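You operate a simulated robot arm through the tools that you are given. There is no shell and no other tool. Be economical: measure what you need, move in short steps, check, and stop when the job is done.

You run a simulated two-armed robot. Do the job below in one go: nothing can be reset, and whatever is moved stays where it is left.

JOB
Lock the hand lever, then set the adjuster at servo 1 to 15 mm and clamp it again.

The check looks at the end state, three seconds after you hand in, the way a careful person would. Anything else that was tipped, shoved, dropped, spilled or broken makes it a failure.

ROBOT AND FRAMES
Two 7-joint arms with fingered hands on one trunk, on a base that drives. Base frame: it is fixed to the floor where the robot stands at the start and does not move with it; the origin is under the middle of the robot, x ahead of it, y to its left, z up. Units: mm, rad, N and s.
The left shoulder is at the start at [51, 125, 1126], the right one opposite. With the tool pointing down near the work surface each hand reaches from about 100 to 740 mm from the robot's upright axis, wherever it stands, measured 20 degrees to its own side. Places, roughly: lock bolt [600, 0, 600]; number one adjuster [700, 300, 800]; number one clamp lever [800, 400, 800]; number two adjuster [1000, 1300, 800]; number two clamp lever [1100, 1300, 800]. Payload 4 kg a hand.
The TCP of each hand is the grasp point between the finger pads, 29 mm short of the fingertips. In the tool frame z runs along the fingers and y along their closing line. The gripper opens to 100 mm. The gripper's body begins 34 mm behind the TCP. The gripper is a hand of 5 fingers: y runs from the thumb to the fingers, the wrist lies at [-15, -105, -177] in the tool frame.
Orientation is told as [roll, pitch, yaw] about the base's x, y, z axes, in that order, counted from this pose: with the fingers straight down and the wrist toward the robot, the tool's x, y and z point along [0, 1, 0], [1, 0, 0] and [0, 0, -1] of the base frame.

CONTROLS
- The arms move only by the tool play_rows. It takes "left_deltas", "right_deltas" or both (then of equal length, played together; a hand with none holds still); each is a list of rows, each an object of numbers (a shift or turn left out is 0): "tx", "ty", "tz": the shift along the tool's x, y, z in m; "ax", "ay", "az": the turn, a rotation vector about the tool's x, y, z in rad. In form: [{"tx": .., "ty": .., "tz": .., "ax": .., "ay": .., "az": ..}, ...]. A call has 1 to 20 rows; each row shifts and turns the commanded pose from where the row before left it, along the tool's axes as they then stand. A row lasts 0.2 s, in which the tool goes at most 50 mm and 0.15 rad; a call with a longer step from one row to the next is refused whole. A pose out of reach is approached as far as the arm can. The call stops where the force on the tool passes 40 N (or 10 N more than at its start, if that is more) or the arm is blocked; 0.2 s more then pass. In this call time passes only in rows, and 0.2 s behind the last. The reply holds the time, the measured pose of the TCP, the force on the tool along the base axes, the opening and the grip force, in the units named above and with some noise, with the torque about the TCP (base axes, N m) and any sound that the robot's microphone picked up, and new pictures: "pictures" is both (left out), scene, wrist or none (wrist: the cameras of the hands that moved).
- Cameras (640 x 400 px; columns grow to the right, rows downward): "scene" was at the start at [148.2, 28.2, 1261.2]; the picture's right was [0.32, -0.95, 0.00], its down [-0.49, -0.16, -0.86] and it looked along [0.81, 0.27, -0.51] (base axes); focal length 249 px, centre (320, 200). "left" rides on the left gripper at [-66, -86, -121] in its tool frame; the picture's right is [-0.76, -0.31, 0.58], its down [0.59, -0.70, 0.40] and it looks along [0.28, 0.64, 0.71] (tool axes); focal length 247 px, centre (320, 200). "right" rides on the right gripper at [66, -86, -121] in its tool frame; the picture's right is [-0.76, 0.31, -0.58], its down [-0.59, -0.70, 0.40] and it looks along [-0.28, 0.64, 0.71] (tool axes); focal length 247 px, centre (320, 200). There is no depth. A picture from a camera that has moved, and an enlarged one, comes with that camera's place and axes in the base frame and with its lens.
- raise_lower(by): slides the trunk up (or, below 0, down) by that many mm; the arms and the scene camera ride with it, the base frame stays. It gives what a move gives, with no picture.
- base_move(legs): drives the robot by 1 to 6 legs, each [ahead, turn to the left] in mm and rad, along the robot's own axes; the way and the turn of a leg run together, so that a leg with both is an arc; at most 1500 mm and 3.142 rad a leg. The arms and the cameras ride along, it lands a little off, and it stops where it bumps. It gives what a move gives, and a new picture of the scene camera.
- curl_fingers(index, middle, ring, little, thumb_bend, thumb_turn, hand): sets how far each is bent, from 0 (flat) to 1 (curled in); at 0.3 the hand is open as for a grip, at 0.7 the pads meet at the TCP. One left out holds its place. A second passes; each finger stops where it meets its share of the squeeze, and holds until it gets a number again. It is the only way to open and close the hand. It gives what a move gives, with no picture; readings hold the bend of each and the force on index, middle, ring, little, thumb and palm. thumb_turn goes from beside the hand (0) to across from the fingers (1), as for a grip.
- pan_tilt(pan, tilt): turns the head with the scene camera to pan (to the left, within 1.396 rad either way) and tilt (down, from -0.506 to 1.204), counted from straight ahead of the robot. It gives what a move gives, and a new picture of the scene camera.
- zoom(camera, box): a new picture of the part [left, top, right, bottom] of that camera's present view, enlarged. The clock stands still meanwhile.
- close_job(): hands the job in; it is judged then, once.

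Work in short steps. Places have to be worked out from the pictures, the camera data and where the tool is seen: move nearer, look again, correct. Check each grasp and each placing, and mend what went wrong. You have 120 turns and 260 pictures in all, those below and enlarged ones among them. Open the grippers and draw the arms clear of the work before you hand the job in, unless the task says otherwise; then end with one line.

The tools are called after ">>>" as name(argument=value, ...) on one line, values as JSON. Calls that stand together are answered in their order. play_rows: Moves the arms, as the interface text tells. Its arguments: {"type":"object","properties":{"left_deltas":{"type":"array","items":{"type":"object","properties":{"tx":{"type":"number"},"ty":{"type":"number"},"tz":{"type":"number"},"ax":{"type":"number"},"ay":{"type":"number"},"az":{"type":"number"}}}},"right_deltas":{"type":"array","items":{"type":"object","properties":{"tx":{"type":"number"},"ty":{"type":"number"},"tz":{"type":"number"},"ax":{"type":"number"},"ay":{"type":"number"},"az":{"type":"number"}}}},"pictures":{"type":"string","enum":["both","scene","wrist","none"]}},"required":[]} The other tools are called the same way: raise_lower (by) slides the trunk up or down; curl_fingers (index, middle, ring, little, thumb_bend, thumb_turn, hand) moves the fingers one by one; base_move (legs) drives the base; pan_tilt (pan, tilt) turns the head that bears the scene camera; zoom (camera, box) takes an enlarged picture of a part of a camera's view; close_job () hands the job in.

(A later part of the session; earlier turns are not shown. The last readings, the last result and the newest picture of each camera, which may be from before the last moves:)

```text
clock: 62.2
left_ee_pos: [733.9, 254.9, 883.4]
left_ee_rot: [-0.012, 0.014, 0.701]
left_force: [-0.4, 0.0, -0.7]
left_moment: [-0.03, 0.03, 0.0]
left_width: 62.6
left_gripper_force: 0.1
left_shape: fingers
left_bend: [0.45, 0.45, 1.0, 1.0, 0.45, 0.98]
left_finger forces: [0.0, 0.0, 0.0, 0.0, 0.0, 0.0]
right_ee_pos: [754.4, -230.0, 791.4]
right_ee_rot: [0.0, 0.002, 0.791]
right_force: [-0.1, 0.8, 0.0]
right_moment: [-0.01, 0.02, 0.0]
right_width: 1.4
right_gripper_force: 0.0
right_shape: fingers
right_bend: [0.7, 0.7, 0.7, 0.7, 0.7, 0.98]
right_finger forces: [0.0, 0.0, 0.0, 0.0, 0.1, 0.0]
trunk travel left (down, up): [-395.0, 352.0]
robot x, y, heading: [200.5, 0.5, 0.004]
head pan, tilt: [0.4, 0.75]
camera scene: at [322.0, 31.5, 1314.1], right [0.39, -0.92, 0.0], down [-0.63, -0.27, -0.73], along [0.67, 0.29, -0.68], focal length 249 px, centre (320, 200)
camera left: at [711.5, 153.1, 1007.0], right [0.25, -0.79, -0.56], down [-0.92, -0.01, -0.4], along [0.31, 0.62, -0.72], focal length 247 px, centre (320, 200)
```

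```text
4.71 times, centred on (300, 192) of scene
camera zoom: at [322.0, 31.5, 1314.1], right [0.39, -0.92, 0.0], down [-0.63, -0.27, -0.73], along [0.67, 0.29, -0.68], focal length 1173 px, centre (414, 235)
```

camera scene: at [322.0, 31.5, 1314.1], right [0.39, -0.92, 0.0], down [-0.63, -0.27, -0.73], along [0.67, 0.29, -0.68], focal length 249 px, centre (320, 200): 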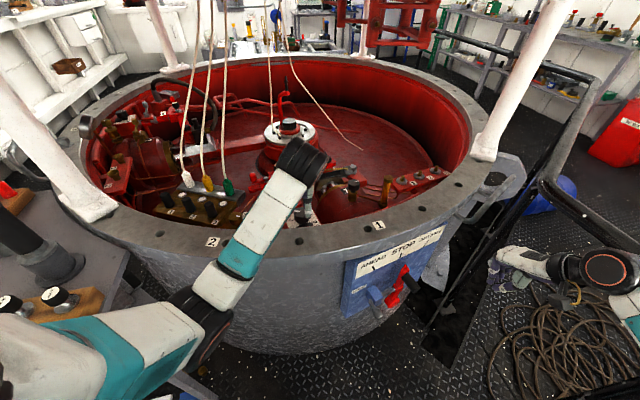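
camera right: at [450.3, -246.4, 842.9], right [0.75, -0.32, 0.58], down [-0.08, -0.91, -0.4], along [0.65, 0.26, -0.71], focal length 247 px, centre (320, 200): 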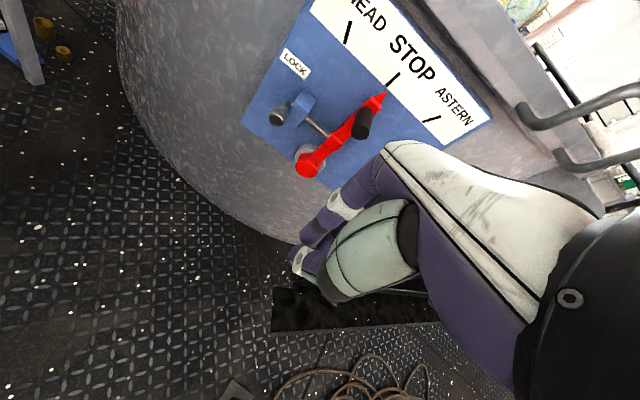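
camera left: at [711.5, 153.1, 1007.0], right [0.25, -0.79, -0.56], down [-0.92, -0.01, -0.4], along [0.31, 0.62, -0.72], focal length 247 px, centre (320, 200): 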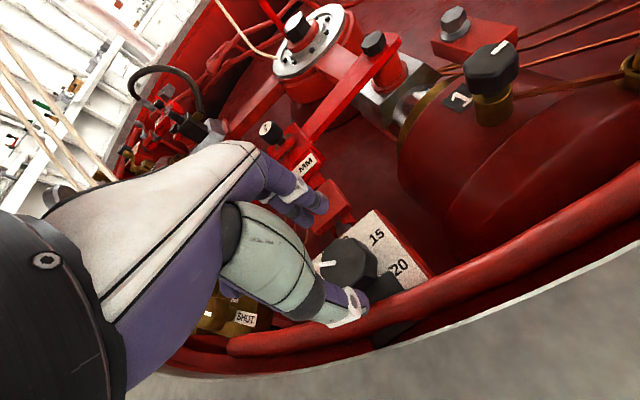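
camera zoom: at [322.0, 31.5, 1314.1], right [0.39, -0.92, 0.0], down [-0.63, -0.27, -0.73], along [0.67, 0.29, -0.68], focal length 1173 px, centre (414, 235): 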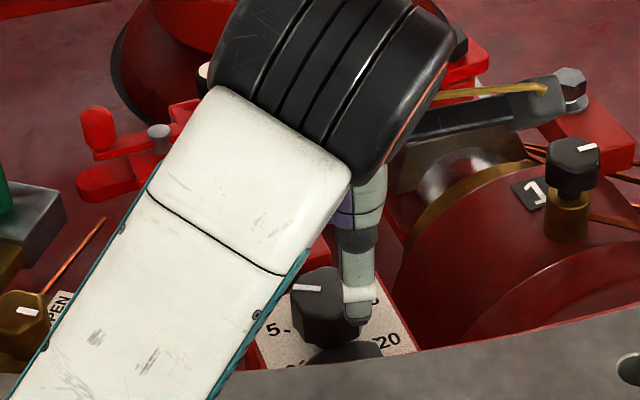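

The knob is centred under the hand and the lip is near the thumb. I yaw to about 0.2 to gain lip clearance, shift 3 mm and look again.

>>> play_rows(left_deltas=[{"az": 0.125}, {"az": 0.125}, {"az": 0.125}, {"az": 0.125}, {"tx": 0.003, "tz": 0.015}], pictures="wrist")

>>> zoom(camera="left", box=[240, 150, 480, 350])

```text
clock: 63.4
left_ee_pos: [731.4, 256.9, 870.1]
left_ee_rot: [-0.017, 0.006, 0.198]
left_force: [-1.1, -0.1, -0.4]
left_moment: [-0.02, 0.03, -0.02]
left_width: 62.3
left_gripper_force: 0.1
left_shape: fingers
left_bend: [0.45, 0.45, 1.0, 1.0, 0.45, 0.98]
left_finger forces: [0.0, 0.0, 0.0, 0.0, 0.0, 0.0]
right_ee_pos: [754.1, -230.2, 792.1]
right_ee_rot: [-0.001, 0.003, 0.79]
right_force: [-0.1, 0.0, -0.2]
right_moment: [0.0, -0.01, 0.0]
right_width: 1.4
right_gripper_force: 0.1
right_shape: fingers
right_bend: [0.7, 0.7, 0.7, 0.7, 0.7, 0.98]
right_finger forces: [0.0, 0.0, 0.0, 0.0, 0.0, 0.0]
trunk travel left (down, up): [-395.0, 352.0]
robot x, y, heading: [199.5, 1.6, 0.009]
head pan, tilt: [0.4, 0.75]
camera left: at [660.5, 179.6, 992.0], right [-0.15, -0.81, -0.56], down [-0.81, 0.43, -0.4], along [0.57, 0.39, -0.72], focal length 247 px, centre (320, 200)
```

left: 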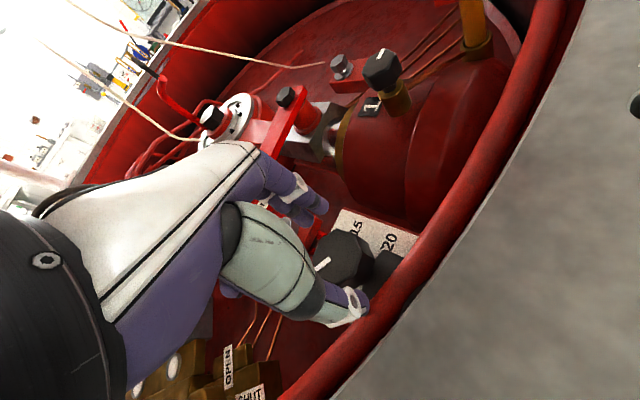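

```text
2.00 times, centred on (360, 250) of left
camera zoom: at [660.5, 179.6, 992.0], right [-0.15, -0.81, -0.56], down [-0.81, 0.43, -0.4], along [0.57, 0.39, -0.72], focal length 494 px, centre (240, 100)
```

zoom: 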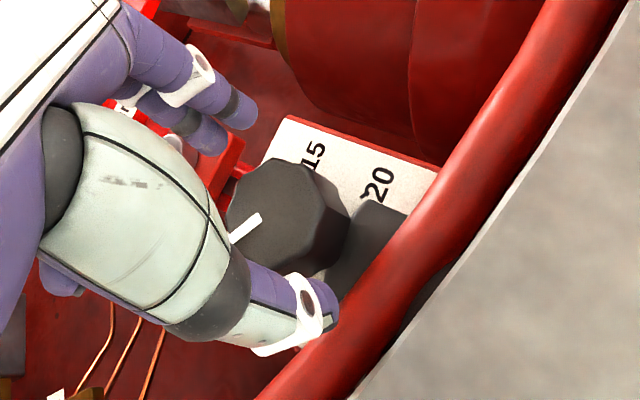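

The thumb would graze the lip here. I narrow the hand slightly (the knob is about 40 mm) and yaw on to -0.2 so that the thumb moves away from the lip.

>>> curl_fingers(hand="left", index=0.5, middle=0.5, thumb_bend=0.5)

>>> play_rows(left_deltas=[{"az": 0.133}, {"az": 0.133}, {"az": 0.133}, {"tx": 0.002}], pictures="wrist")

>>> zoom(camera="left", box=[240, 150, 480, 350])

```text
clock: 64.4
left_ee_pos: [732.0, 257.5, 869.6]
left_ee_rot: [-0.015, 0.007, 0.198]
left_force: [0.4, 0.9, -0.1]
left_moment: [-0.01, 0.01, 0.0]
left_width: 50.5
left_gripper_force: 0.1
left_shape: fingers
left_bend: [0.5, 0.5, 1.0, 1.0, 0.5, 0.98]
left_finger forces: [0.0, 0.1, 0.1, 0.0, 0.1, 0.0]
right_ee_pos: [753.7, -229.1, 791.8]
right_ee_rot: [0.001, 0.002, 0.791]
right_force: [-0.1, -0.5, 0.2]
right_moment: [-0.04, -0.01, 0.0]
right_width: 1.6
right_gripper_force: 0.1
right_shape: fingers
right_bend: [0.7, 0.7, 0.7, 0.7, 0.7, 0.98]
right_finger forces: [0.1, 0.1, 0.0, 0.0, 0.0, 0.0]
trunk travel left (down, up): [-395.0, 352.0]
robot x, y, heading: [199.4, 1.1, 0.007]
head pan, tilt: [0.4, 0.75]
```

```text
clock: 65.4
left_ee_pos: [732.4, 261.4, 870.2]
left_ee_rot: [-0.02, 0.0, -0.202]
left_force: [-0.4, -0.5, 0.6]
left_moment: [0.0, 0.01, 0.03]
left_width: 50.9
left_gripper_force: 0.0
left_shape: fingers
left_bend: [0.5, 0.5, 1.0, 1.0, 0.5, 0.98]
left_finger forces: [0.0, 0.1, 0.1, 0.1, 0.0, 0.0]
right_ee_pos: [754.2, -229.7, 792.2]
right_ee_rot: [-0.001, 0.002, 0.79]
right_force: [-0.4, 0.3, 0.0]
right_moment: [0.01, 0.0, 0.02]
right_width: 1.7
right_gripper_force: 0.1
right_shape: fingers
right_bend: [0.7, 0.7, 0.7, 0.7, 0.7, 0.98]
right_finger forces: [0.0, 0.0, 0.0, 0.0, 0.0, 0.0]
trunk travel left (down, up): [-395.0, 352.0]
robot x, y, heading: [195.1, 1.6, 0.003]
head pan, tilt: [0.4, 0.75]
camera left: at [634.5, 216.3, 992.0], right [-0.45, -0.69, -0.56], down [-0.57, 0.71, -0.41], along [0.68, 0.14, -0.72], focal length 247 px, centre (320, 200)
```

left: 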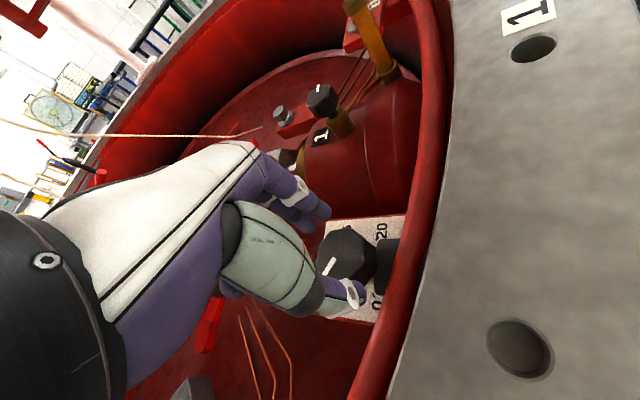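

```text
2.00 times, centred on (360, 250) of left
camera zoom: at [634.5, 216.3, 992.0], right [-0.45, -0.69, -0.56], down [-0.57, 0.71, -0.41], along [0.68, 0.14, -0.72], focal length 494 px, centre (240, 100)
```

zoom: 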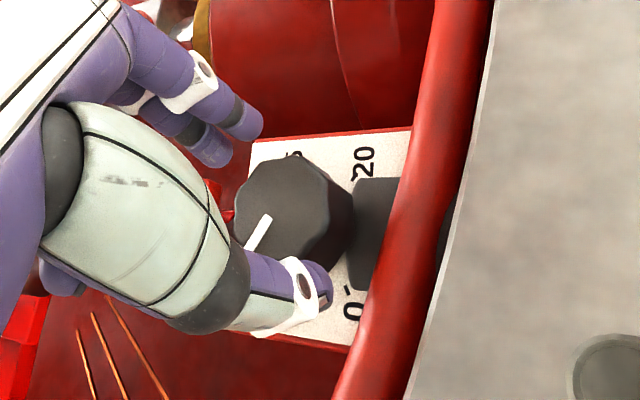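

Clearances look good and the TCP is over the knob centre (730,260). I descend to z≈835 around the knob.

>>> play_rows(left_deltas=[{"tz": 0.012}, {"tz": 0.012}, {"tz": 0.011}], pictures="wrist")

>>> zoom(camera="left", box=[240, 150, 480, 350])

```text
clock: 66.2
left_ee_pos: [733.3, 260.0, 835.1]
left_ee_rot: [-0.02, 0.0, -0.2]
left_force: [0.2, -0.7, 0.1]
left_moment: [0.04, 0.03, 0.01]
left_width: 50.6
left_gripper_force: 0.1
left_shape: fingers
left_bend: [0.5, 0.5, 1.0, 1.0, 0.5, 0.98]
left_finger forces: [0.0, 0.0, 0.1, 0.1, 0.1, 0.0]
right_ee_pos: [755.0, -230.0, 792.2]
right_ee_rot: [-0.002, 0.003, 0.79]
right_force: [0.4, -1.2, -0.1]
right_moment: [0.02, 0.0, 0.0]
right_width: 1.4
right_gripper_force: 0.2
right_shape: fingers
right_bend: [0.7, 0.7, 0.7, 0.7, 0.7, 0.98]
right_finger forces: [0.0, 0.0, 0.1, 0.0, 0.0, 0.0]
trunk travel left (down, up): [-395.0, 352.0]
robot x, y, heading: [196.6, -2.0, 0.005]
head pan, tilt: [0.4, 0.75]
camera left: at [635.2, 215.4, 956.4], right [-0.45, -0.69, -0.56], down [-0.57, 0.71, -0.41], along [0.68, 0.14, -0.72], focal length 247 px, centre (320, 200)
```

left: 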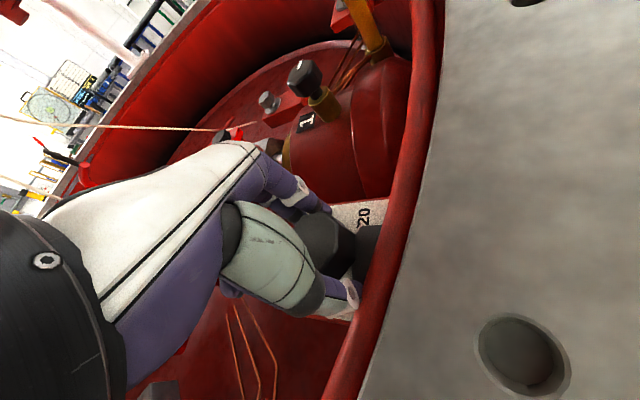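

```text
2.00 times, centred on (360, 250) of left
camera zoom: at [635.2, 215.4, 956.4], right [-0.45, -0.69, -0.56], down [-0.57, 0.71, -0.41], along [0.68, 0.14, -0.72], focal length 494 px, centre (240, 100)
```

zoom: 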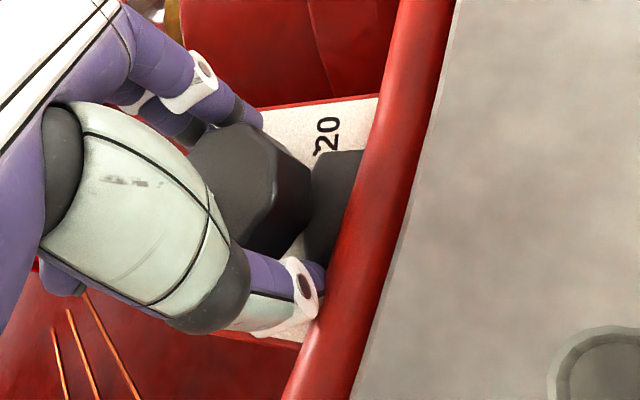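

Knob is between the fingers with no contact forces. I close thumb, index and middle on it.

>>> curl_fingers(hand="left", index=0.62, middle=0.62, thumb_bend=0.62)

```text
clock: 67.2
left_ee_pos: [733.5, 260.6, 834.0]
left_ee_rot: [-0.019, 0.001, -0.201]
left_force: [2.3, -0.8, -1.0]
left_moment: [0.03, 0.01, -0.01]
left_width: 35.5
left_gripper_force: 5.7
left_shape: fingers
left_bend: [0.57, 0.6, 1.0, 1.0, 0.58, 0.97]
left_finger forces: [5.3, 1.7, 0.0, 0.0, 4.7, 0.1]
right_ee_pos: [754.8, -230.8, 791.7]
right_ee_rot: [0.001, 0.003, 0.791]
right_force: [0.6, 0.1, -0.1]
right_moment: [0.0, 0.02, 0.02]
right_width: 1.7
right_gripper_force: 0.1
right_shape: fingers
right_bend: [0.7, 0.7, 0.7, 0.7, 0.7, 0.98]
right_finger forces: [0.0, 0.0, 0.0, 0.1, 0.0, 0.1]
trunk travel left (down, up): [-395.0, 352.0]
robot x, y, heading: [201.3, -2.5, 0.003]
head pan, tilt: [0.4, 0.75]
```

Gripped with about 5 N at width 35. I tighten a bit and turn clockwise 0.3 rad as a test.

>>> curl_fingers(hand="left", index=0.7, middle=0.7, thumb_bend=0.7)

>>> play_rows(left_deltas=[{"az": 0.1}, {"az": 0.1}, {"az": 0.1}], pictures="wrist")

>>> zoom(camera="scene", box=[260, 180, 340, 235])

```text
clock: 68.2
left_ee_pos: [734.5, 260.2, 834.7]
left_ee_rot: [-0.019, 0.0, -0.2]
left_force: [7.1, -0.2, -1.7]
left_moment: [-0.01, -0.05, -0.04]
left_width: 34.3
left_gripper_force: 14.3
left_shape: fingers
left_bend: [0.58, 0.63, 1.0, 1.0, 0.61, 0.97]
left_finger forces: [12.3, 5.8, 0.0, 0.1, 10.3, 0.1]
right_ee_pos: [755.4, -230.5, 791.0]
right_ee_rot: [0.001, 0.001, 0.791]
right_force: [-0.7, 0.3, -0.9]
right_moment: [0.02, -0.02, 0.0]
right_width: 1.5
right_gripper_force: 0.1
right_shape: fingers
right_bend: [0.7, 0.7, 0.7, 0.7, 0.7, 0.98]
right_finger forces: [0.0, 0.0, 0.0, 0.0, 0.1, 0.0]
trunk travel left (down, up): [-395.0, 352.0]
robot x, y, heading: [199.7, 0.1, 0.004]
head pan, tilt: [0.4, 0.75]
```

```text
clock: 69.0
left_ee_pos: [733.1, 259.2, 835.1]
left_ee_rot: [-0.019, -0.008, -0.504]
left_force: [10.7, -1.2, 0.8]
left_moment: [0.05, -0.05, 0.06]
left_width: 33.8
left_gripper_force: 15.2
left_shape: fingers
left_bend: [0.58, 0.63, 1.0, 1.0, 0.62, 0.96]
left_finger forces: [13.4, 6.3, 0.1, 0.1, 9.9, 0.0]
right_ee_pos: [755.2, -229.5, 791.6]
right_ee_rot: [0.002, 0.001, 0.79]
right_force: [0.5, 0.7, -0.2]
right_moment: [0.01, 0.0, 0.0]
right_width: 1.6
right_gripper_force: 0.0
right_shape: fingers
right_bend: [0.7, 0.7, 0.7, 0.7, 0.7, 0.98]
right_finger forces: [0.1, 0.0, 0.0, 0.0, 0.0, 0.0]
trunk travel left (down, up): [-395.0, 352.0]
robot x, y, heading: [198.1, -1.6, 0.001]
head pan, tilt: [0.4, 0.75]
camera left: at [626.2, 246.1, 955.6], right [-0.64, -0.53, -0.56], down [-0.33, 0.85, -0.41], along [0.7, -0.07, -0.71], focal length 247 px, centre (320, 200)
```

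left: 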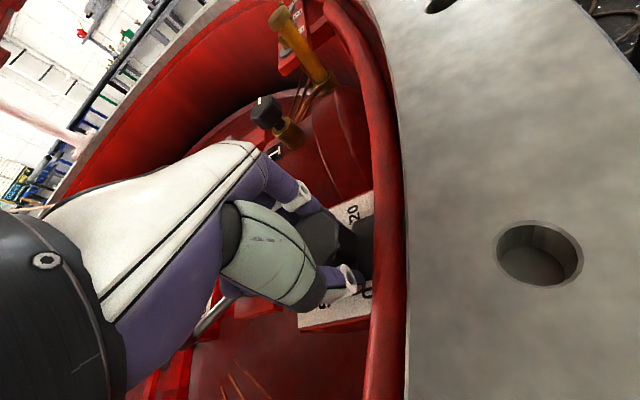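

```text
7.27 times, centred on (300, 208) of scene
camera zoom: at [323.3, 31.7, 1313.9], right [0.39, -0.92, 0.0], down [-0.63, -0.27, -0.73], along [0.67, 0.29, -0.68], focal length 1812 px, centre (466, 146)
```

zoom: 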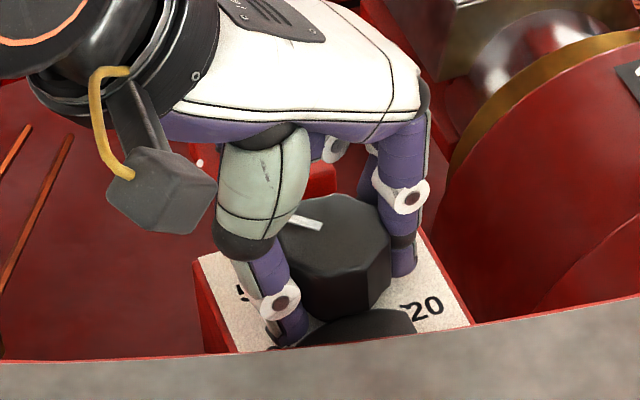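

The pointer has turned with the hand, so the clamp is released and the knob turns. I continue clockwise to yaw about -1.2.

>>> play_rows(left_deltas=[{"az": 0.1}, {"az": 0.1}, {"az": 0.1}, {"az": 0.1}, {"az": 0.1}, {"az": 0.1}, {"az": 0.1}], pictures="wrist")

>>> zoom(camera="scene", box=[260, 180, 340, 235])

```text
clock: 70.6
left_ee_pos: [732.0, 257.6, 835.6]
left_ee_rot: [-0.013, -0.015, -1.203]
left_force: [6.4, -11.0, -3.3]
left_moment: [-0.09, -0.04, 0.05]
left_width: 34.3
left_gripper_force: 15.8
left_shape: fingers
left_bend: [0.57, 0.63, 1.0, 1.0, 0.62, 0.96]
left_finger forces: [15.3, 6.7, 0.0, 0.1, 9.0, 0.0]
right_ee_pos: [754.4, -230.7, 791.5]
right_ee_rot: [0.001, 0.002, 0.791]
right_force: [-0.4, -0.8, 0.1]
right_moment: [0.02, -0.03, 0.04]
right_width: 1.6
right_gripper_force: 0.1
right_shape: fingers
right_bend: [0.7, 0.7, 0.7, 0.7, 0.7, 0.98]
right_finger forces: [0.0, 0.1, 0.0, 0.0, 0.1, 0.0]
trunk travel left (down, up): [-395.0, 352.0]
robot x, y, heading: [198.2, -0.9, 0.002]
head pan, tilt: [0.4, 0.75]
camera left: at [640.5, 318.1, 954.7], right [-0.82, 0.0, -0.57], down [0.29, 0.86, -0.42], along [0.49, -0.51, -0.71], focal length 247 px, centre (320, 200)
```

left: 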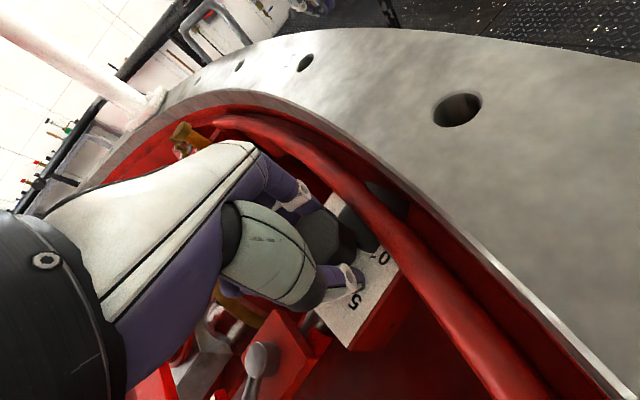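

```text
7.27 times, centred on (300, 208) of scene
camera zoom: at [323.2, 30.7, 1313.9], right [0.39, -0.92, 0.0], down [-0.63, -0.27, -0.73], along [0.67, 0.29, -0.68], focal length 1812 px, centre (466, 146)
```

zoom: 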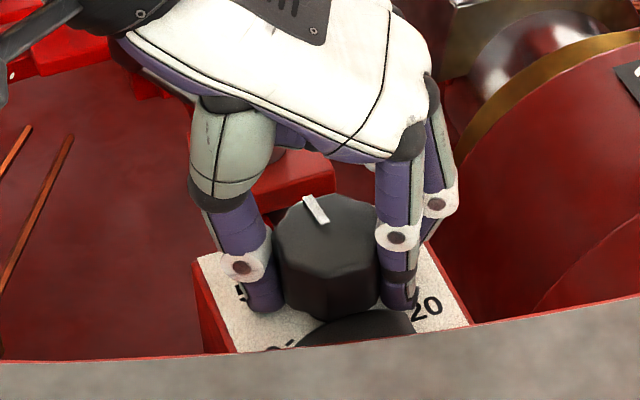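

Turned 57°; the pointer is now near 9.5. I turn a further 0.3 rad, then will regrip.

>>> play_rows(left_deltas=[{"az": 0.1}, {"az": 0.1}, {"az": 0.1}], pictures="none")

>>> zoom(camera="scene", box=[260, 180, 340, 235])

```text
clock: 71.4
left_ee_pos: [731.7, 258.3, 833.6]
left_ee_rot: [-0.006, -0.019, -1.502]
left_force: [1.1, -12.2, -1.1]
left_moment: [-0.09, 0.04, 0.02]
left_width: 34.2
left_gripper_force: 15.5
left_shape: fingers
left_bend: [0.57, 0.63, 1.0, 1.0, 0.62, 0.96]
left_finger forces: [15.1, 6.0, 0.0, 0.1, 9.3, 0.1]
right_ee_pos: [754.8, -231.2, 790.6]
right_ee_rot: [0.002, -0.001, 0.792]
right_force: [0.7, 0.0, 0.2]
right_moment: [0.0, 0.02, 0.01]
right_width: 1.5
right_gripper_force: 0.0
right_shape: fingers
right_bend: [0.7, 0.7, 0.7, 0.7, 0.7, 0.98]
right_finger forces: [0.1, 0.0, 0.0, 0.0, 0.0, 0.0]
trunk travel left (down, up): [-395.0, 352.0]
robot x, y, heading: [198.9, 0.8, 0.001]
head pan, tilt: [0.4, 0.75]
```

```text
7.27 times, centred on (300, 208) of scene
camera zoom: at [323.5, 30.6, 1314.0], right [0.39, -0.92, 0.0], down [-0.63, -0.27, -0.73], along [0.67, 0.29, -0.68], focal length 1812 px, centre (466, 146)
```

zoom: 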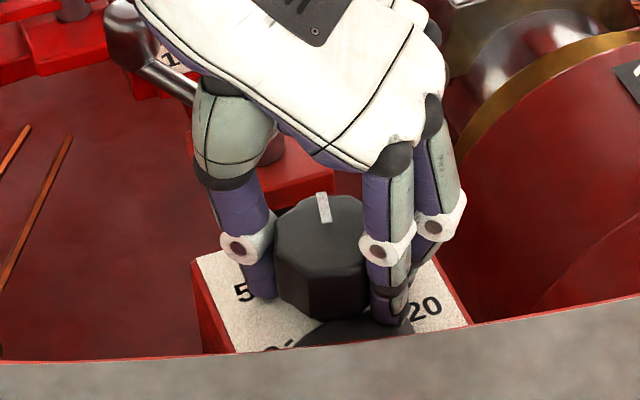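

Turned 74° in total (pointer about 11). I release, lift and rotate the hand back for a second stroke.

>>> curl_fingers(hand="left", index=0.5, middle=0.5, thumb_bend=0.5)

>>> play_rows(left_deltas=[{"tz": -0.02}, {"tz": -0.03}, {"az": -0.15}, {"az": -0.15}, {"az": -0.15}, {"az": -0.15}, {"az": -0.15}, {"az": -0.15}, {"az": -0.15}, {"az": -0.12}])

>>> zoom(camera="left", box=[240, 150, 480, 350])

>>> zoom(camera="scene", box=[260, 180, 340, 235])

```text
clock: 72.4
left_ee_pos: [732.0, 260.1, 834.8]
left_ee_rot: [-0.006, -0.017, -1.5]
left_force: [0.1, 0.8, -0.3]
left_moment: [0.0, 0.0, 0.01]
left_width: 50.1
left_gripper_force: 0.0
left_shape: fingers
left_bend: [0.5, 0.5, 1.0, 1.0, 0.5, 0.97]
left_finger forces: [0.0, 0.0, 0.1, 0.0, 0.0, 0.1]
right_ee_pos: [753.8, -229.4, 792.7]
right_ee_rot: [-0.001, 0.002, 0.791]
right_force: [-0.3, 0.3, 0.1]
right_moment: [0.03, 0.02, 0.02]
right_width: 1.3
right_gripper_force: 0.1
right_shape: fingers
right_bend: [0.7, 0.7, 0.7, 0.7, 0.7, 0.98]
right_finger forces: [0.1, 0.0, 0.0, 0.0, 0.1, 0.1]
trunk travel left (down, up): [-395.0, 352.0]
robot x, y, heading: [200.1, -1.0, 0.001]
head pan, tilt: [0.4, 0.75]
```

```text
clock: 74.6
left_ee_pos: [730.3, 260.2, 884.5]
left_ee_rot: [-0.017, -0.005, -0.33]
left_force: [-0.9, -0.3, 0.3]
left_moment: [0.01, -0.04, -0.03]
left_width: 50.2
left_gripper_force: 0.1
left_shape: fingers
left_bend: [0.5, 0.5, 1.0, 1.0, 0.5, 0.98]
left_finger forces: [0.0, 0.0, 0.0, 0.0, 0.0, 0.0]
right_ee_pos: [753.1, -230.8, 791.7]
right_ee_rot: [0.002, 0.002, 0.791]
right_force: [-0.2, -0.1, 0.0]
right_moment: [0.0, 0.02, -0.03]
right_width: 1.5
right_gripper_force: 0.1
right_shape: fingers
right_bend: [0.7, 0.7, 0.7, 0.7, 0.7, 0.98]
right_finger forces: [0.0, 0.0, 0.0, 0.0, 0.0, 0.1]
trunk travel left (down, up): [-395.0, 352.0]
robot x, y, heading: [197.8, -5.8, 0.004]
head pan, tilt: [0.4, 0.75]
camera scene: at [322.1, 31.8, 1314.0], right [0.39, -0.92, 0.0], down [-0.63, -0.27, -0.73], along [0.67, 0.29, -0.68], focal length 249 px, centre (320, 200)
camera left: at [629.3, 229.1, 1006.1], right [-0.54, -0.63, -0.56], down [-0.48, 0.78, -0.41], along [0.7, 0.05, -0.72], focal length 247 px, centre (320, 200)
```

scene: 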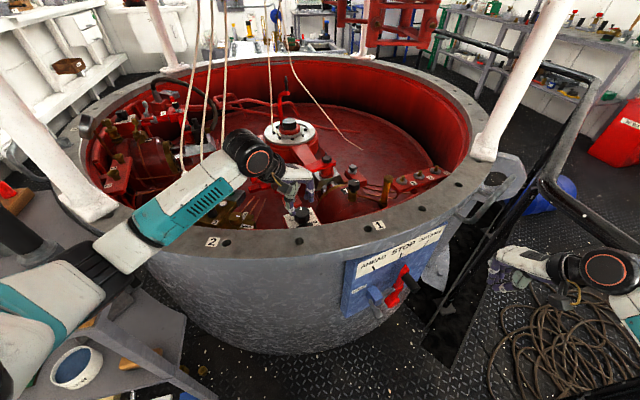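
left: 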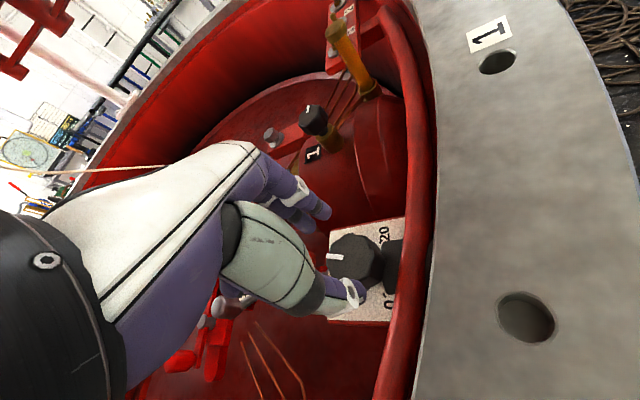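

```text
2.00 times, centred on (360, 250) of left
camera zoom: at [629.3, 229.1, 1006.1], right [-0.54, -0.63, -0.56], down [-0.48, 0.78, -0.41], along [0.7, 0.05, -0.72], focal length 494 px, centre (240, 100)
```

zoom: 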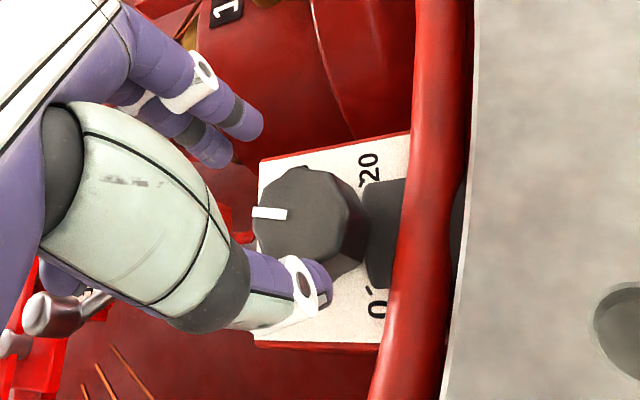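

```text
7.27 times, centred on (300, 208) of scene
camera zoom: at [322.1, 31.8, 1314.0], right [0.39, -0.92, 0.0], down [-0.63, -0.27, -0.73], along [0.67, 0.29, -0.68], focal length 1812 px, centre (466, 146)
```

zoom: 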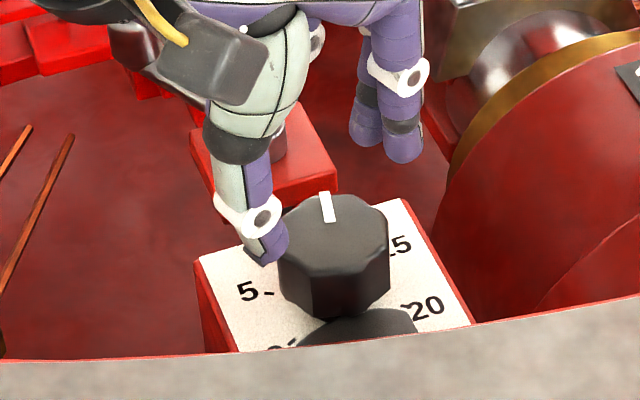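

The pointer stayed. The hand is centred at (730,260), so I descend and grip for the second stroke.

>>> play_rows(left_deltas=[{"tz": 0.017}, {"tz": 0.017}, {"tz": 0.016}], pictures="none")

>>> curl_fingers(hand="left", index=0.7, middle=0.7, thumb_bend=0.7)

>>> zoom(camera="scene", box=[260, 180, 340, 235])

```text
clock: 75.4
left_ee_pos: [730.8, 261.4, 836.8]
left_ee_rot: [-0.018, -0.004, -0.33]
left_force: [-0.5, 0.2, 0.3]
left_moment: [0.01, 0.03, 0.01]
left_width: 49.9
left_gripper_force: 0.0
left_shape: fingers
left_bend: [0.5, 0.5, 1.0, 1.0, 0.5, 0.98]
left_finger forces: [0.0, 0.0, 0.0, 0.0, 0.1, 0.0]
right_ee_pos: [753.3, -230.3, 792.1]
right_ee_rot: [0.002, 0.001, 0.791]
right_force: [0.3, -0.7, -0.6]
right_moment: [-0.04, -0.03, -0.02]
right_width: 1.2
right_gripper_force: 0.1
right_shape: fingers
right_bend: [0.7, 0.7, 0.7, 0.7, 0.7, 0.98]
right_finger forces: [0.0, 0.0, 0.1, 0.1, 0.0, 0.0]
trunk travel left (down, up): [-395.0, 352.0]
robot x, y, heading: [196.3, 2.3, 0.001]
head pan, tilt: [0.4, 0.75]
```

```text
clock: 76.4
left_ee_pos: [732.4, 259.2, 836.3]
left_ee_rot: [-0.018, -0.004, -0.33]
left_force: [11.1, -3.9, -0.5]
left_moment: [-0.02, -0.12, -0.03]
left_width: 35.0
left_gripper_force: 14.2
left_shape: fingers
left_bend: [0.57, 0.62, 1.0, 1.0, 0.61, 0.97]
left_finger forces: [13.0, 6.4, 0.0, 0.0, 9.4, 0.0]
right_ee_pos: [754.9, -230.0, 791.3]
right_ee_rot: [0.002, 0.0, 0.791]
right_force: [0.9, 0.4, 0.0]
right_moment: [-0.03, 0.02, 0.0]
right_width: 1.4
right_gripper_force: 0.0
right_shape: fingers
right_bend: [0.7, 0.7, 0.7, 0.7, 0.7, 0.98]
right_finger forces: [0.0, 0.0, 0.0, 0.0, 0.0, 0.0]
trunk travel left (down, up): [-395.0, 352.0]
robot x, y, heading: [200.5, 2.4, 0.002]
head pan, tilt: [0.4, 0.75]
```

```text
7.27 times, centred on (300, 208) of scene
camera zoom: at [323.3, 31.5, 1313.9], right [0.39, -0.92, 0.0], down [-0.63, -0.27, -0.73], along [0.67, 0.29, -0.68], focal length 1812 px, centre (466, 146)
```

zoom: 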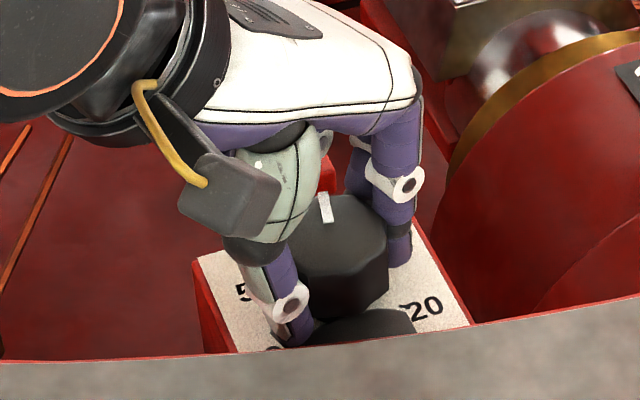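

Gripped again. I turn 0.7 rad clockwise and check the pointer.

>>> play_rows(left_deltas=[{"az": 0.1}, {"az": 0.1}, {"az": 0.1}, {"az": 0.1}, {"az": 0.1}, {"az": 0.1}, {"az": 0.1}], pictures="none")

>>> zoom(camera="scene", box=[260, 180, 340, 235])

```text
clock: 78.0
left_ee_pos: [731.0, 258.7, 835.2]
left_ee_rot: [-0.012, -0.016, -1.034]
left_force: [8.4, -7.6, 4.1]
left_moment: [-0.07, -0.08, 0.06]
left_width: 34.6
left_gripper_force: 15.1
left_shape: fingers
left_bend: [0.57, 0.63, 1.0, 1.0, 0.62, 0.96]
left_finger forces: [13.4, 7.0, 0.1, 0.0, 9.5, 0.1]
right_ee_pos: [754.6, -230.1, 792.4]
right_ee_rot: [0.003, 0.0, 0.79]
right_force: [0.2, 0.1, -0.2]
right_moment: [0.01, 0.02, -0.01]
right_width: 1.4
right_gripper_force: 0.0
right_shape: fingers
right_bend: [0.7, 0.7, 0.7, 0.7, 0.7, 0.98]
right_finger forces: [0.0, 0.0, 0.1, 0.0, 0.0, 0.1]
trunk travel left (down, up): [-395.0, 352.0]
robot x, y, heading: [200.1, 1.1, 0.004]
head pan, tilt: [0.4, 0.75]
```

```text
7.27 times, centred on (300, 208) of scene
camera zoom: at [322.7, 30.9, 1314.0], right [0.39, -0.92, 0.0], down [-0.63, -0.27, -0.73], along [0.67, 0.29, -0.68], focal length 1812 px, centre (466, 146)
```

zoom: 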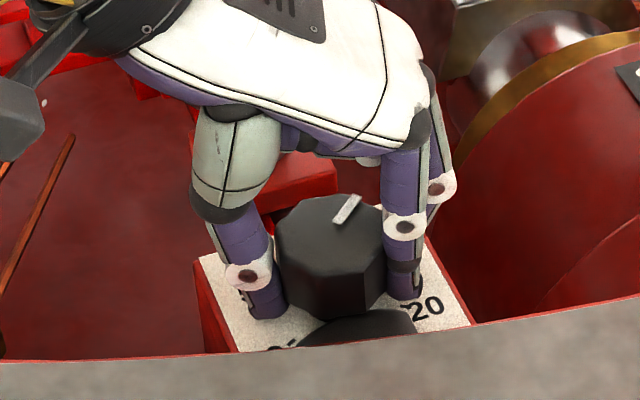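

The pointer is at about azimuth -6°, roughly 14. I turn 0.15 rad more, then release and look closely at the dial.

>>> play_rows(left_deltas=[{"az": 0.075}, {"az": 0.075}], pictures="none")

>>> curl_fingers(hand="left", index=0.5, middle=0.5, thumb_bend=0.5)

>>> play_rows(left_deltas=[{"tz": -0.02}, {"tz": -0.03}, {"tz": -0.03}, {"az": -0.15}, {"az": -0.15}, {"az": -0.15}, {"az": -0.15}, {"az": -0.15, "tx": 0.02}, {"az": -0.15, "tx": 0.025}, {"az": -0.15, "tx": 0.025}, {"az": -0.15, "tx": 0.025}, {"az": -0.15, "tx": 0.02}, {"az": -0.15, "ty": 0.02}, {"az": -0.1, "ty": 0.02}])

>>> zoom(camera="left", box=[380, 200, 540, 340])

>>> zoom(camera="scene", box=[260, 180, 340, 235])

```text
clock: 78.6
left_ee_pos: [731.5, 259.0, 835.7]
left_ee_rot: [-0.01, -0.017, -1.182]
left_force: [5.4, -8.3, 7.5]
left_moment: [-0.12, -0.04, 0.08]
left_width: 34.6
left_gripper_force: 14.5
left_shape: fingers
left_bend: [0.57, 0.63, 1.0, 1.0, 0.62, 0.96]
left_finger forces: [13.6, 6.6, 0.0, 0.0, 9.5, 0.0]
right_ee_pos: [754.4, -231.4, 791.6]
right_ee_rot: [0.001, 0.001, 0.792]
right_force: [-0.8, -0.1, -0.1]
right_moment: [-0.02, 0.03, 0.0]
right_width: 1.4
right_gripper_force: 0.0
right_shape: fingers
right_bend: [0.7, 0.7, 0.7, 0.7, 0.7, 0.98]
right_finger forces: [0.0, 0.1, 0.0, 0.0, 0.1, 0.0]
trunk travel left (down, up): [-395.0, 352.0]
robot x, y, heading: [203.6, -1.9, 0.003]
head pan, tilt: [0.4, 0.75]
```

```text
clock: 79.6
left_ee_pos: [733.1, 260.0, 834.1]
left_ee_rot: [-0.012, -0.015, -1.179]
left_force: [-0.2, 0.4, -1.1]
left_moment: [-0.01, 0.02, -0.01]
left_width: 49.9
left_gripper_force: 0.1
left_shape: fingers
left_bend: [0.5, 0.5, 1.0, 1.0, 0.5, 0.97]
left_finger forces: [0.0, 0.0, 0.0, 0.1, 0.0, 0.0]
right_ee_pos: [756.1, -229.2, 791.6]
right_ee_rot: [0.002, 0.002, 0.791]
right_force: [0.3, 0.0, 0.4]
right_moment: [-0.02, 0.05, -0.01]
right_width: 1.8
right_gripper_force: 0.1
right_shape: fingers
right_bend: [0.7, 0.7, 0.7, 0.7, 0.7, 0.98]
right_finger forces: [0.0, 0.0, 0.0, 0.0, 0.1, 0.1]
trunk travel left (down, up): [-395.0, 352.0]
robot x, y, heading: [199.7, 0.3, -0.002]
head pan, tilt: [0.4, 0.75]
```

```text
clock: 82.6
left_ee_pos: [800.5, 379.0, 913.1]
left_ee_rot: [-0.014, 0.009, 0.423]
left_force: [0.0, -1.0, 0.1]
left_moment: [-0.03, 0.03, 0.0]
left_width: 49.5
left_gripper_force: 0.0
left_shape: fingers
left_bend: [0.5, 0.5, 1.0, 1.0, 0.5, 0.98]
left_finger forces: [0.0, 0.0, 0.0, 0.0, 0.0, 0.0]
right_ee_pos: [754.9, -229.5, 792.6]
right_ee_rot: [0.0, 0.001, 0.788]
right_force: [0.2, -0.1, -0.6]
right_moment: [-0.01, 0.01, 0.01]
right_width: 1.6
right_gripper_force: 0.2
right_shape: fingers
right_bend: [0.7, 0.7, 0.7, 0.7, 0.7, 0.98]
right_finger forces: [0.1, 0.0, 0.0, 0.1, 0.0, 0.1]
trunk travel left (down, up): [-395.0, 352.0]
robot x, y, heading: [196.1, -2.0, 0.004]
head pan, tilt: [0.4, 0.75]
camera scene: at [322.5, 31.7, 1314.0], right [0.39, -0.92, 0.0], down [-0.63, -0.27, -0.73], along [0.67, 0.29, -0.68], focal length 249 px, centre (320, 200)
camera left: at [749.8, 287.3, 1035.2], right [0.03, -0.83, -0.56], down [-0.88, 0.24, -0.4], along [0.47, 0.51, -0.72], focal length 247 px, centre (320, 200)
```

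scene: 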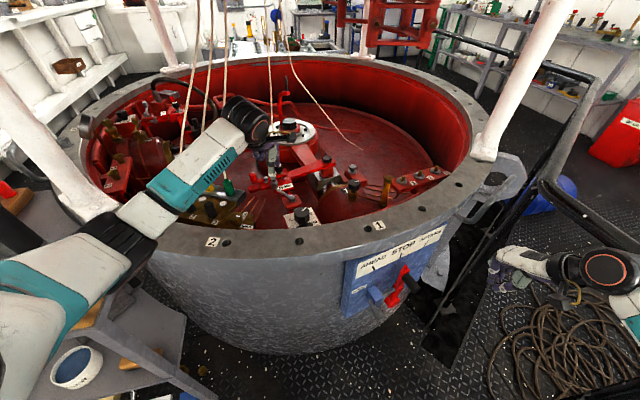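
left: 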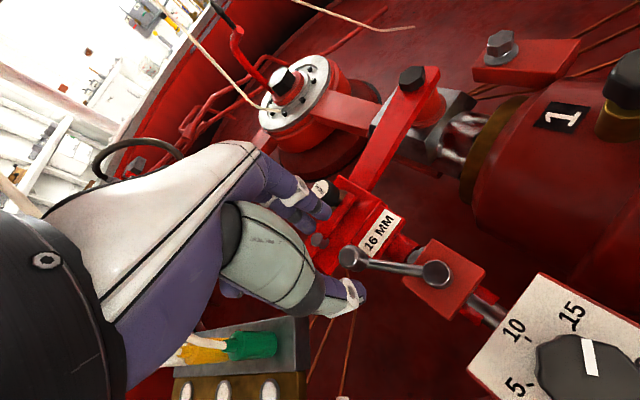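

```text
2.86 times, centred on (460, 270) of left
camera zoom: at [749.8, 287.3, 1035.2], right [0.03, -0.83, -0.56], down [-0.88, 0.24, -0.4], along [0.47, 0.51, -0.72], focal length 706 px, centre (-80, 0)
```

zoom: 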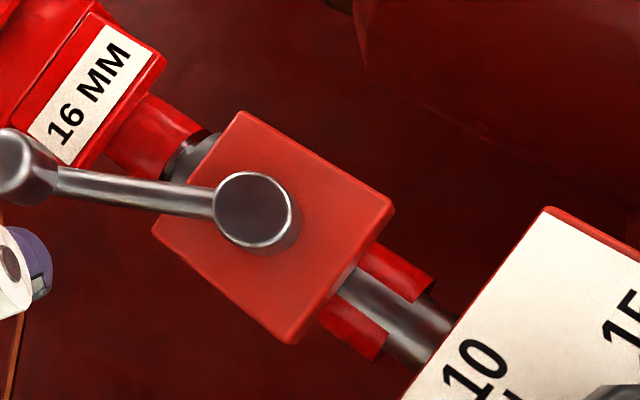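

```text
7.27 times, centred on (300, 208) of scene
camera zoom: at [322.5, 31.7, 1314.0], right [0.39, -0.92, 0.0], down [-0.63, -0.27, -0.73], along [0.67, 0.29, -0.68], focal length 1812 px, centre (466, 146)
```

zoom: 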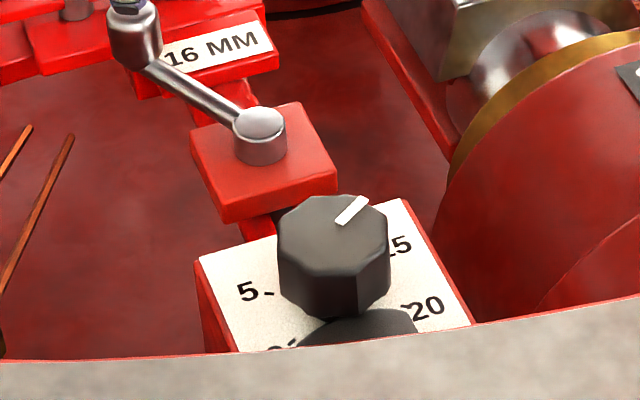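

I shift the hand back so that its camera sees the whole dial.

>>> play_rows(left_deltas=[{"tx": -0.013, "ty": -0.033}, {"tx": -0.013, "ty": -0.033}], pictures="none")

>>> zoom(camera="left", box=[400, 230, 560, 390])

```text
clock: 83.2
left_ee_pos: [750.6, 328.2, 913.7]
left_ee_rot: [-0.015, 0.01, 0.419]
left_force: [-0.4, -0.2, 0.4]
left_moment: [0.02, 0.0, 0.03]
left_width: 49.8
left_gripper_force: 0.0
left_shape: fingers
left_bend: [0.5, 0.5, 1.0, 1.0, 0.5, 0.98]
left_finger forces: [0.0, 0.0, 0.0, 0.1, 0.1, 0.0]
right_ee_pos: [753.9, -229.8, 793.0]
right_ee_rot: [-0.001, 0.0, 0.792]
right_force: [-0.3, -0.6, -1.2]
right_moment: [-0.01, -0.06, -0.01]
right_width: 1.4
right_gripper_force: 0.2
right_shape: fingers
right_bend: [0.7, 0.7, 0.7, 0.7, 0.7, 0.98]
right_finger forces: [0.1, 0.0, 0.1, 0.0, 0.1, 0.0]
trunk travel left (down, up): [-395.0, 352.0]
robot x, y, heading: [199.1, 1.9, 0.003]
head pan, tilt: [0.4, 0.75]
```

```text
2.50 times, centred on (480, 310) of left
camera zoom: at [699.6, 236.1, 1036.8], right [0.03, -0.83, -0.56], down [-0.88, 0.24, -0.4], along [0.47, 0.51, -0.72], focal length 617 px, centre (-80, -75)
```

zoom: 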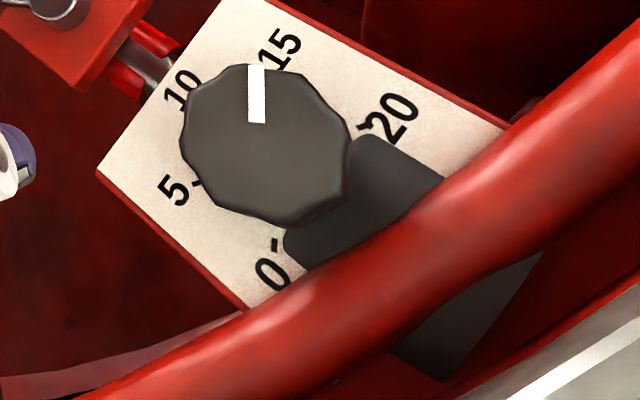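

The dial fits 60° per 5 mm with 15 at azimuth about -15°, and the pointer is at -10.7°, so about 14.65 mm. I regrip for a small final turn.

>>> play_rows(left_deltas=[{"tx": -0.018, "ty": -0.015, "tz": 0.01}, {"tx": -0.018, "ty": -0.015, "tz": 0.01}, {"tx": -0.018, "ty": -0.015, "tz": 0.008}, {"az": 0.146}, {"az": 0.146}, {"az": 0.146}, {"az": 0.146}, {"az": 0.146}, {"az": 0.146}, {"az": 0.146}], pictures="wrist")

```text
clock: 85.4
left_ee_pos: [735.2, 259.7, 887.6]
left_ee_rot: [-0.019, -0.006, -0.606]
left_force: [0.0, -0.5, -0.7]
left_moment: [0.0, -0.01, -0.02]
left_width: 49.8
left_gripper_force: 0.0
left_shape: fingers
left_bend: [0.5, 0.5, 1.0, 1.0, 0.5, 0.98]
left_finger forces: [0.0, 0.0, 0.0, 0.1, 0.0, 0.0]
right_ee_pos: [755.8, -229.7, 791.7]
right_ee_rot: [0.001, 0.003, 0.791]
right_force: [-1.1, 0.0, 0.3]
right_moment: [0.01, 0.02, 0.0]
right_width: 1.5
right_gripper_force: 0.1
right_shape: fingers
right_bend: [0.7, 0.7, 0.7, 0.7, 0.7, 0.98]
right_finger forces: [0.0, 0.0, 0.0, 0.0, 0.1, 0.0]
trunk travel left (down, up): [-395.0, 352.0]
robot x, y, heading: [195.1, -3.1, -0.002]
head pan, tilt: [0.4, 0.75]
camera left: at [626.3, 258.7, 1007.9], right [-0.69, -0.46, -0.57], down [-0.24, 0.88, -0.41], along [0.69, -0.15, -0.71], focal length 247 px, centre (320, 200)
```

left: 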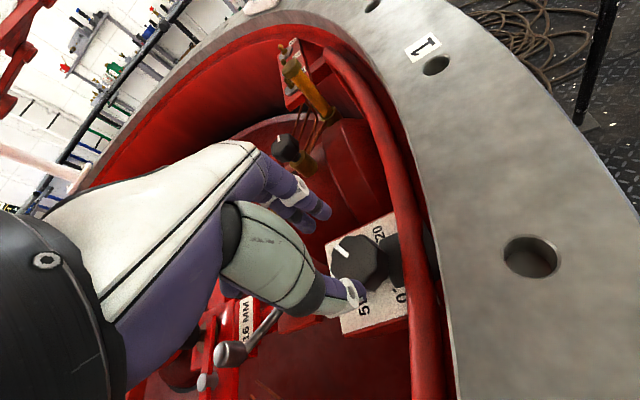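

A small correction of -3 mm in x, then I descend and grip.

>>> play_rows(left_deltas=[{"tx": -0.0015, "ty": -0.0025, "tz": 0.017}, {"tz": 0.018}, {"tz": 0.017}], pictures="none")

>>> curl_fingers(hand="left", index=0.7, middle=0.7, thumb_bend=0.7)

>>> zoom(camera="scene", box=[280, 190, 320, 220])

>>> play_rows(left_deltas=[{"az": 0.06}, {"az": 0.06}], pictures="none")

>>> zoom(camera="scene", box=[280, 190, 320, 220])

```text
clock: 86.2
left_ee_pos: [731.1, 259.6, 833.3]
left_ee_rot: [-0.018, -0.006, -0.606]
left_force: [0.7, 0.4, 0.5]
left_moment: [0.02, -0.01, -0.01]
left_width: 49.8
left_gripper_force: 0.0
left_shape: fingers
left_bend: [0.5, 0.5, 1.0, 1.0, 0.5, 0.98]
left_finger forces: [0.1, 0.0, 0.1, 0.1, 0.0, 0.0]
right_ee_pos: [754.7, -230.1, 792.4]
right_ee_rot: [-0.002, 0.003, 0.79]
right_force: [0.5, 0.1, -0.6]
right_moment: [-0.01, 0.02, 0.01]
right_width: 1.4
right_gripper_force: 0.0
right_shape: fingers
right_bend: [0.7, 0.7, 0.7, 0.7, 0.7, 0.98]
right_finger forces: [0.0, 0.0, 0.1, 0.0, 0.1, 0.1]
trunk travel left (down, up): [-395.0, 352.0]
robot x, y, heading: [198.2, 1.3, 0.002]
head pan, tilt: [0.4, 0.75]
```

```text
clock: 87.2
left_ee_pos: [731.7, 259.3, 835.3]
left_ee_rot: [-0.02, -0.01, -0.605]
left_force: [10.4, -9.5, -1.0]
left_moment: [-0.09, -0.12, -0.04]
left_width: 34.1
left_gripper_force: 15.4
left_shape: fingers
left_bend: [0.57, 0.62, 1.0, 1.0, 0.62, 0.97]
left_finger forces: [14.3, 7.3, 0.0, 0.1, 9.1, 0.1]
right_ee_pos: [755.3, -230.2, 791.7]
right_ee_rot: [0.002, 0.002, 0.791]
right_force: [-0.4, -0.8, 0.0]
right_moment: [0.02, 0.03, 0.01]
right_width: 1.4
right_gripper_force: 0.1
right_shape: fingers
right_bend: [0.7, 0.7, 0.7, 0.7, 0.7, 0.98]
right_finger forces: [0.1, 0.0, 0.1, 0.0, 0.0, 0.1]
trunk travel left (down, up): [-395.0, 352.0]
robot x, y, heading: [201.9, 0.4, 0.002]
head pan, tilt: [0.4, 0.75]
```

```text
13.33 times, centred on (300, 205) of scene
camera zoom: at [324.2, 30.8, 1313.9], right [0.39, -0.92, 0.0], down [-0.63, -0.27, -0.73], along [0.67, 0.29, -0.68], focal length 3323 px, centre (587, 133)
```

zoom: 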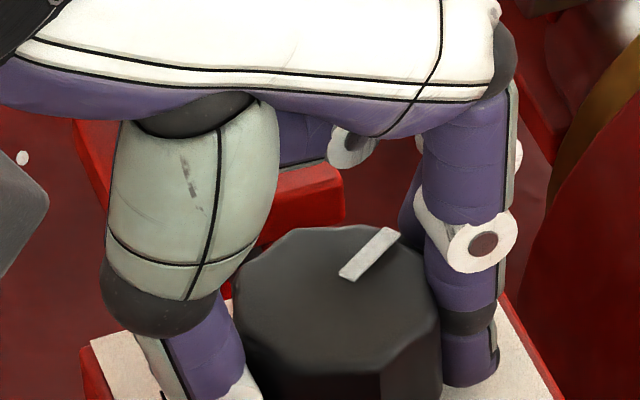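

```text
clock: 87.8
left_ee_pos: [730.3, 259.0, 835.3]
left_ee_rot: [-0.016, -0.007, -0.725]
left_force: [13.0, -7.0, 0.0]
left_moment: [-0.08, -0.17, 0.08]
left_width: 34.2
left_gripper_force: 15.6
left_shape: fingers
left_bend: [0.56, 0.62, 1.0, 1.0, 0.63, 0.96]
left_finger forces: [14.6, 7.9, 0.0, 0.0, 8.8, 0.0]
right_ee_pos: [755.3, -230.6, 790.7]
right_ee_rot: [0.002, 0.002, 0.791]
right_force: [-0.1, 0.3, 0.3]
right_moment: [-0.04, 0.03, 0.0]
right_width: 1.5
right_gripper_force: 0.0
right_shape: fingers
right_bend: [0.7, 0.7, 0.7, 0.7, 0.7, 0.98]
right_finger forces: [0.0, 0.0, 0.1, 0.0, 0.0, 0.1]
trunk travel left (down, up): [-395.0, 352.0]
robot x, y, heading: [197.1, -2.5, 0.004]
head pan, tilt: [0.4, 0.75]
```

```text
13.33 times, centred on (300, 205) of scene
camera zoom: at [323.4, 31.1, 1313.9], right [0.39, -0.92, 0.0], down [-0.63, -0.27, -0.73], along [0.67, 0.29, -0.68], focal length 3323 px, centre (587, 133)
```

zoom: 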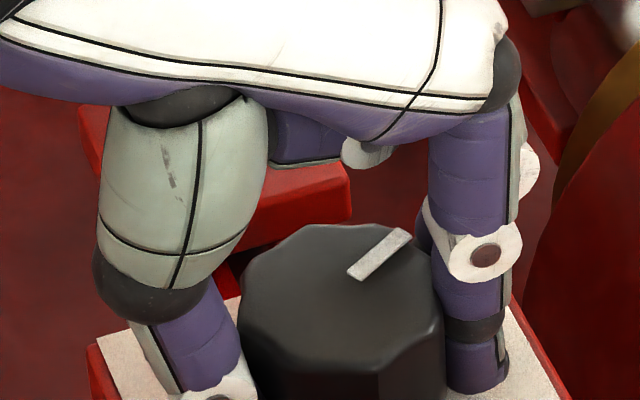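

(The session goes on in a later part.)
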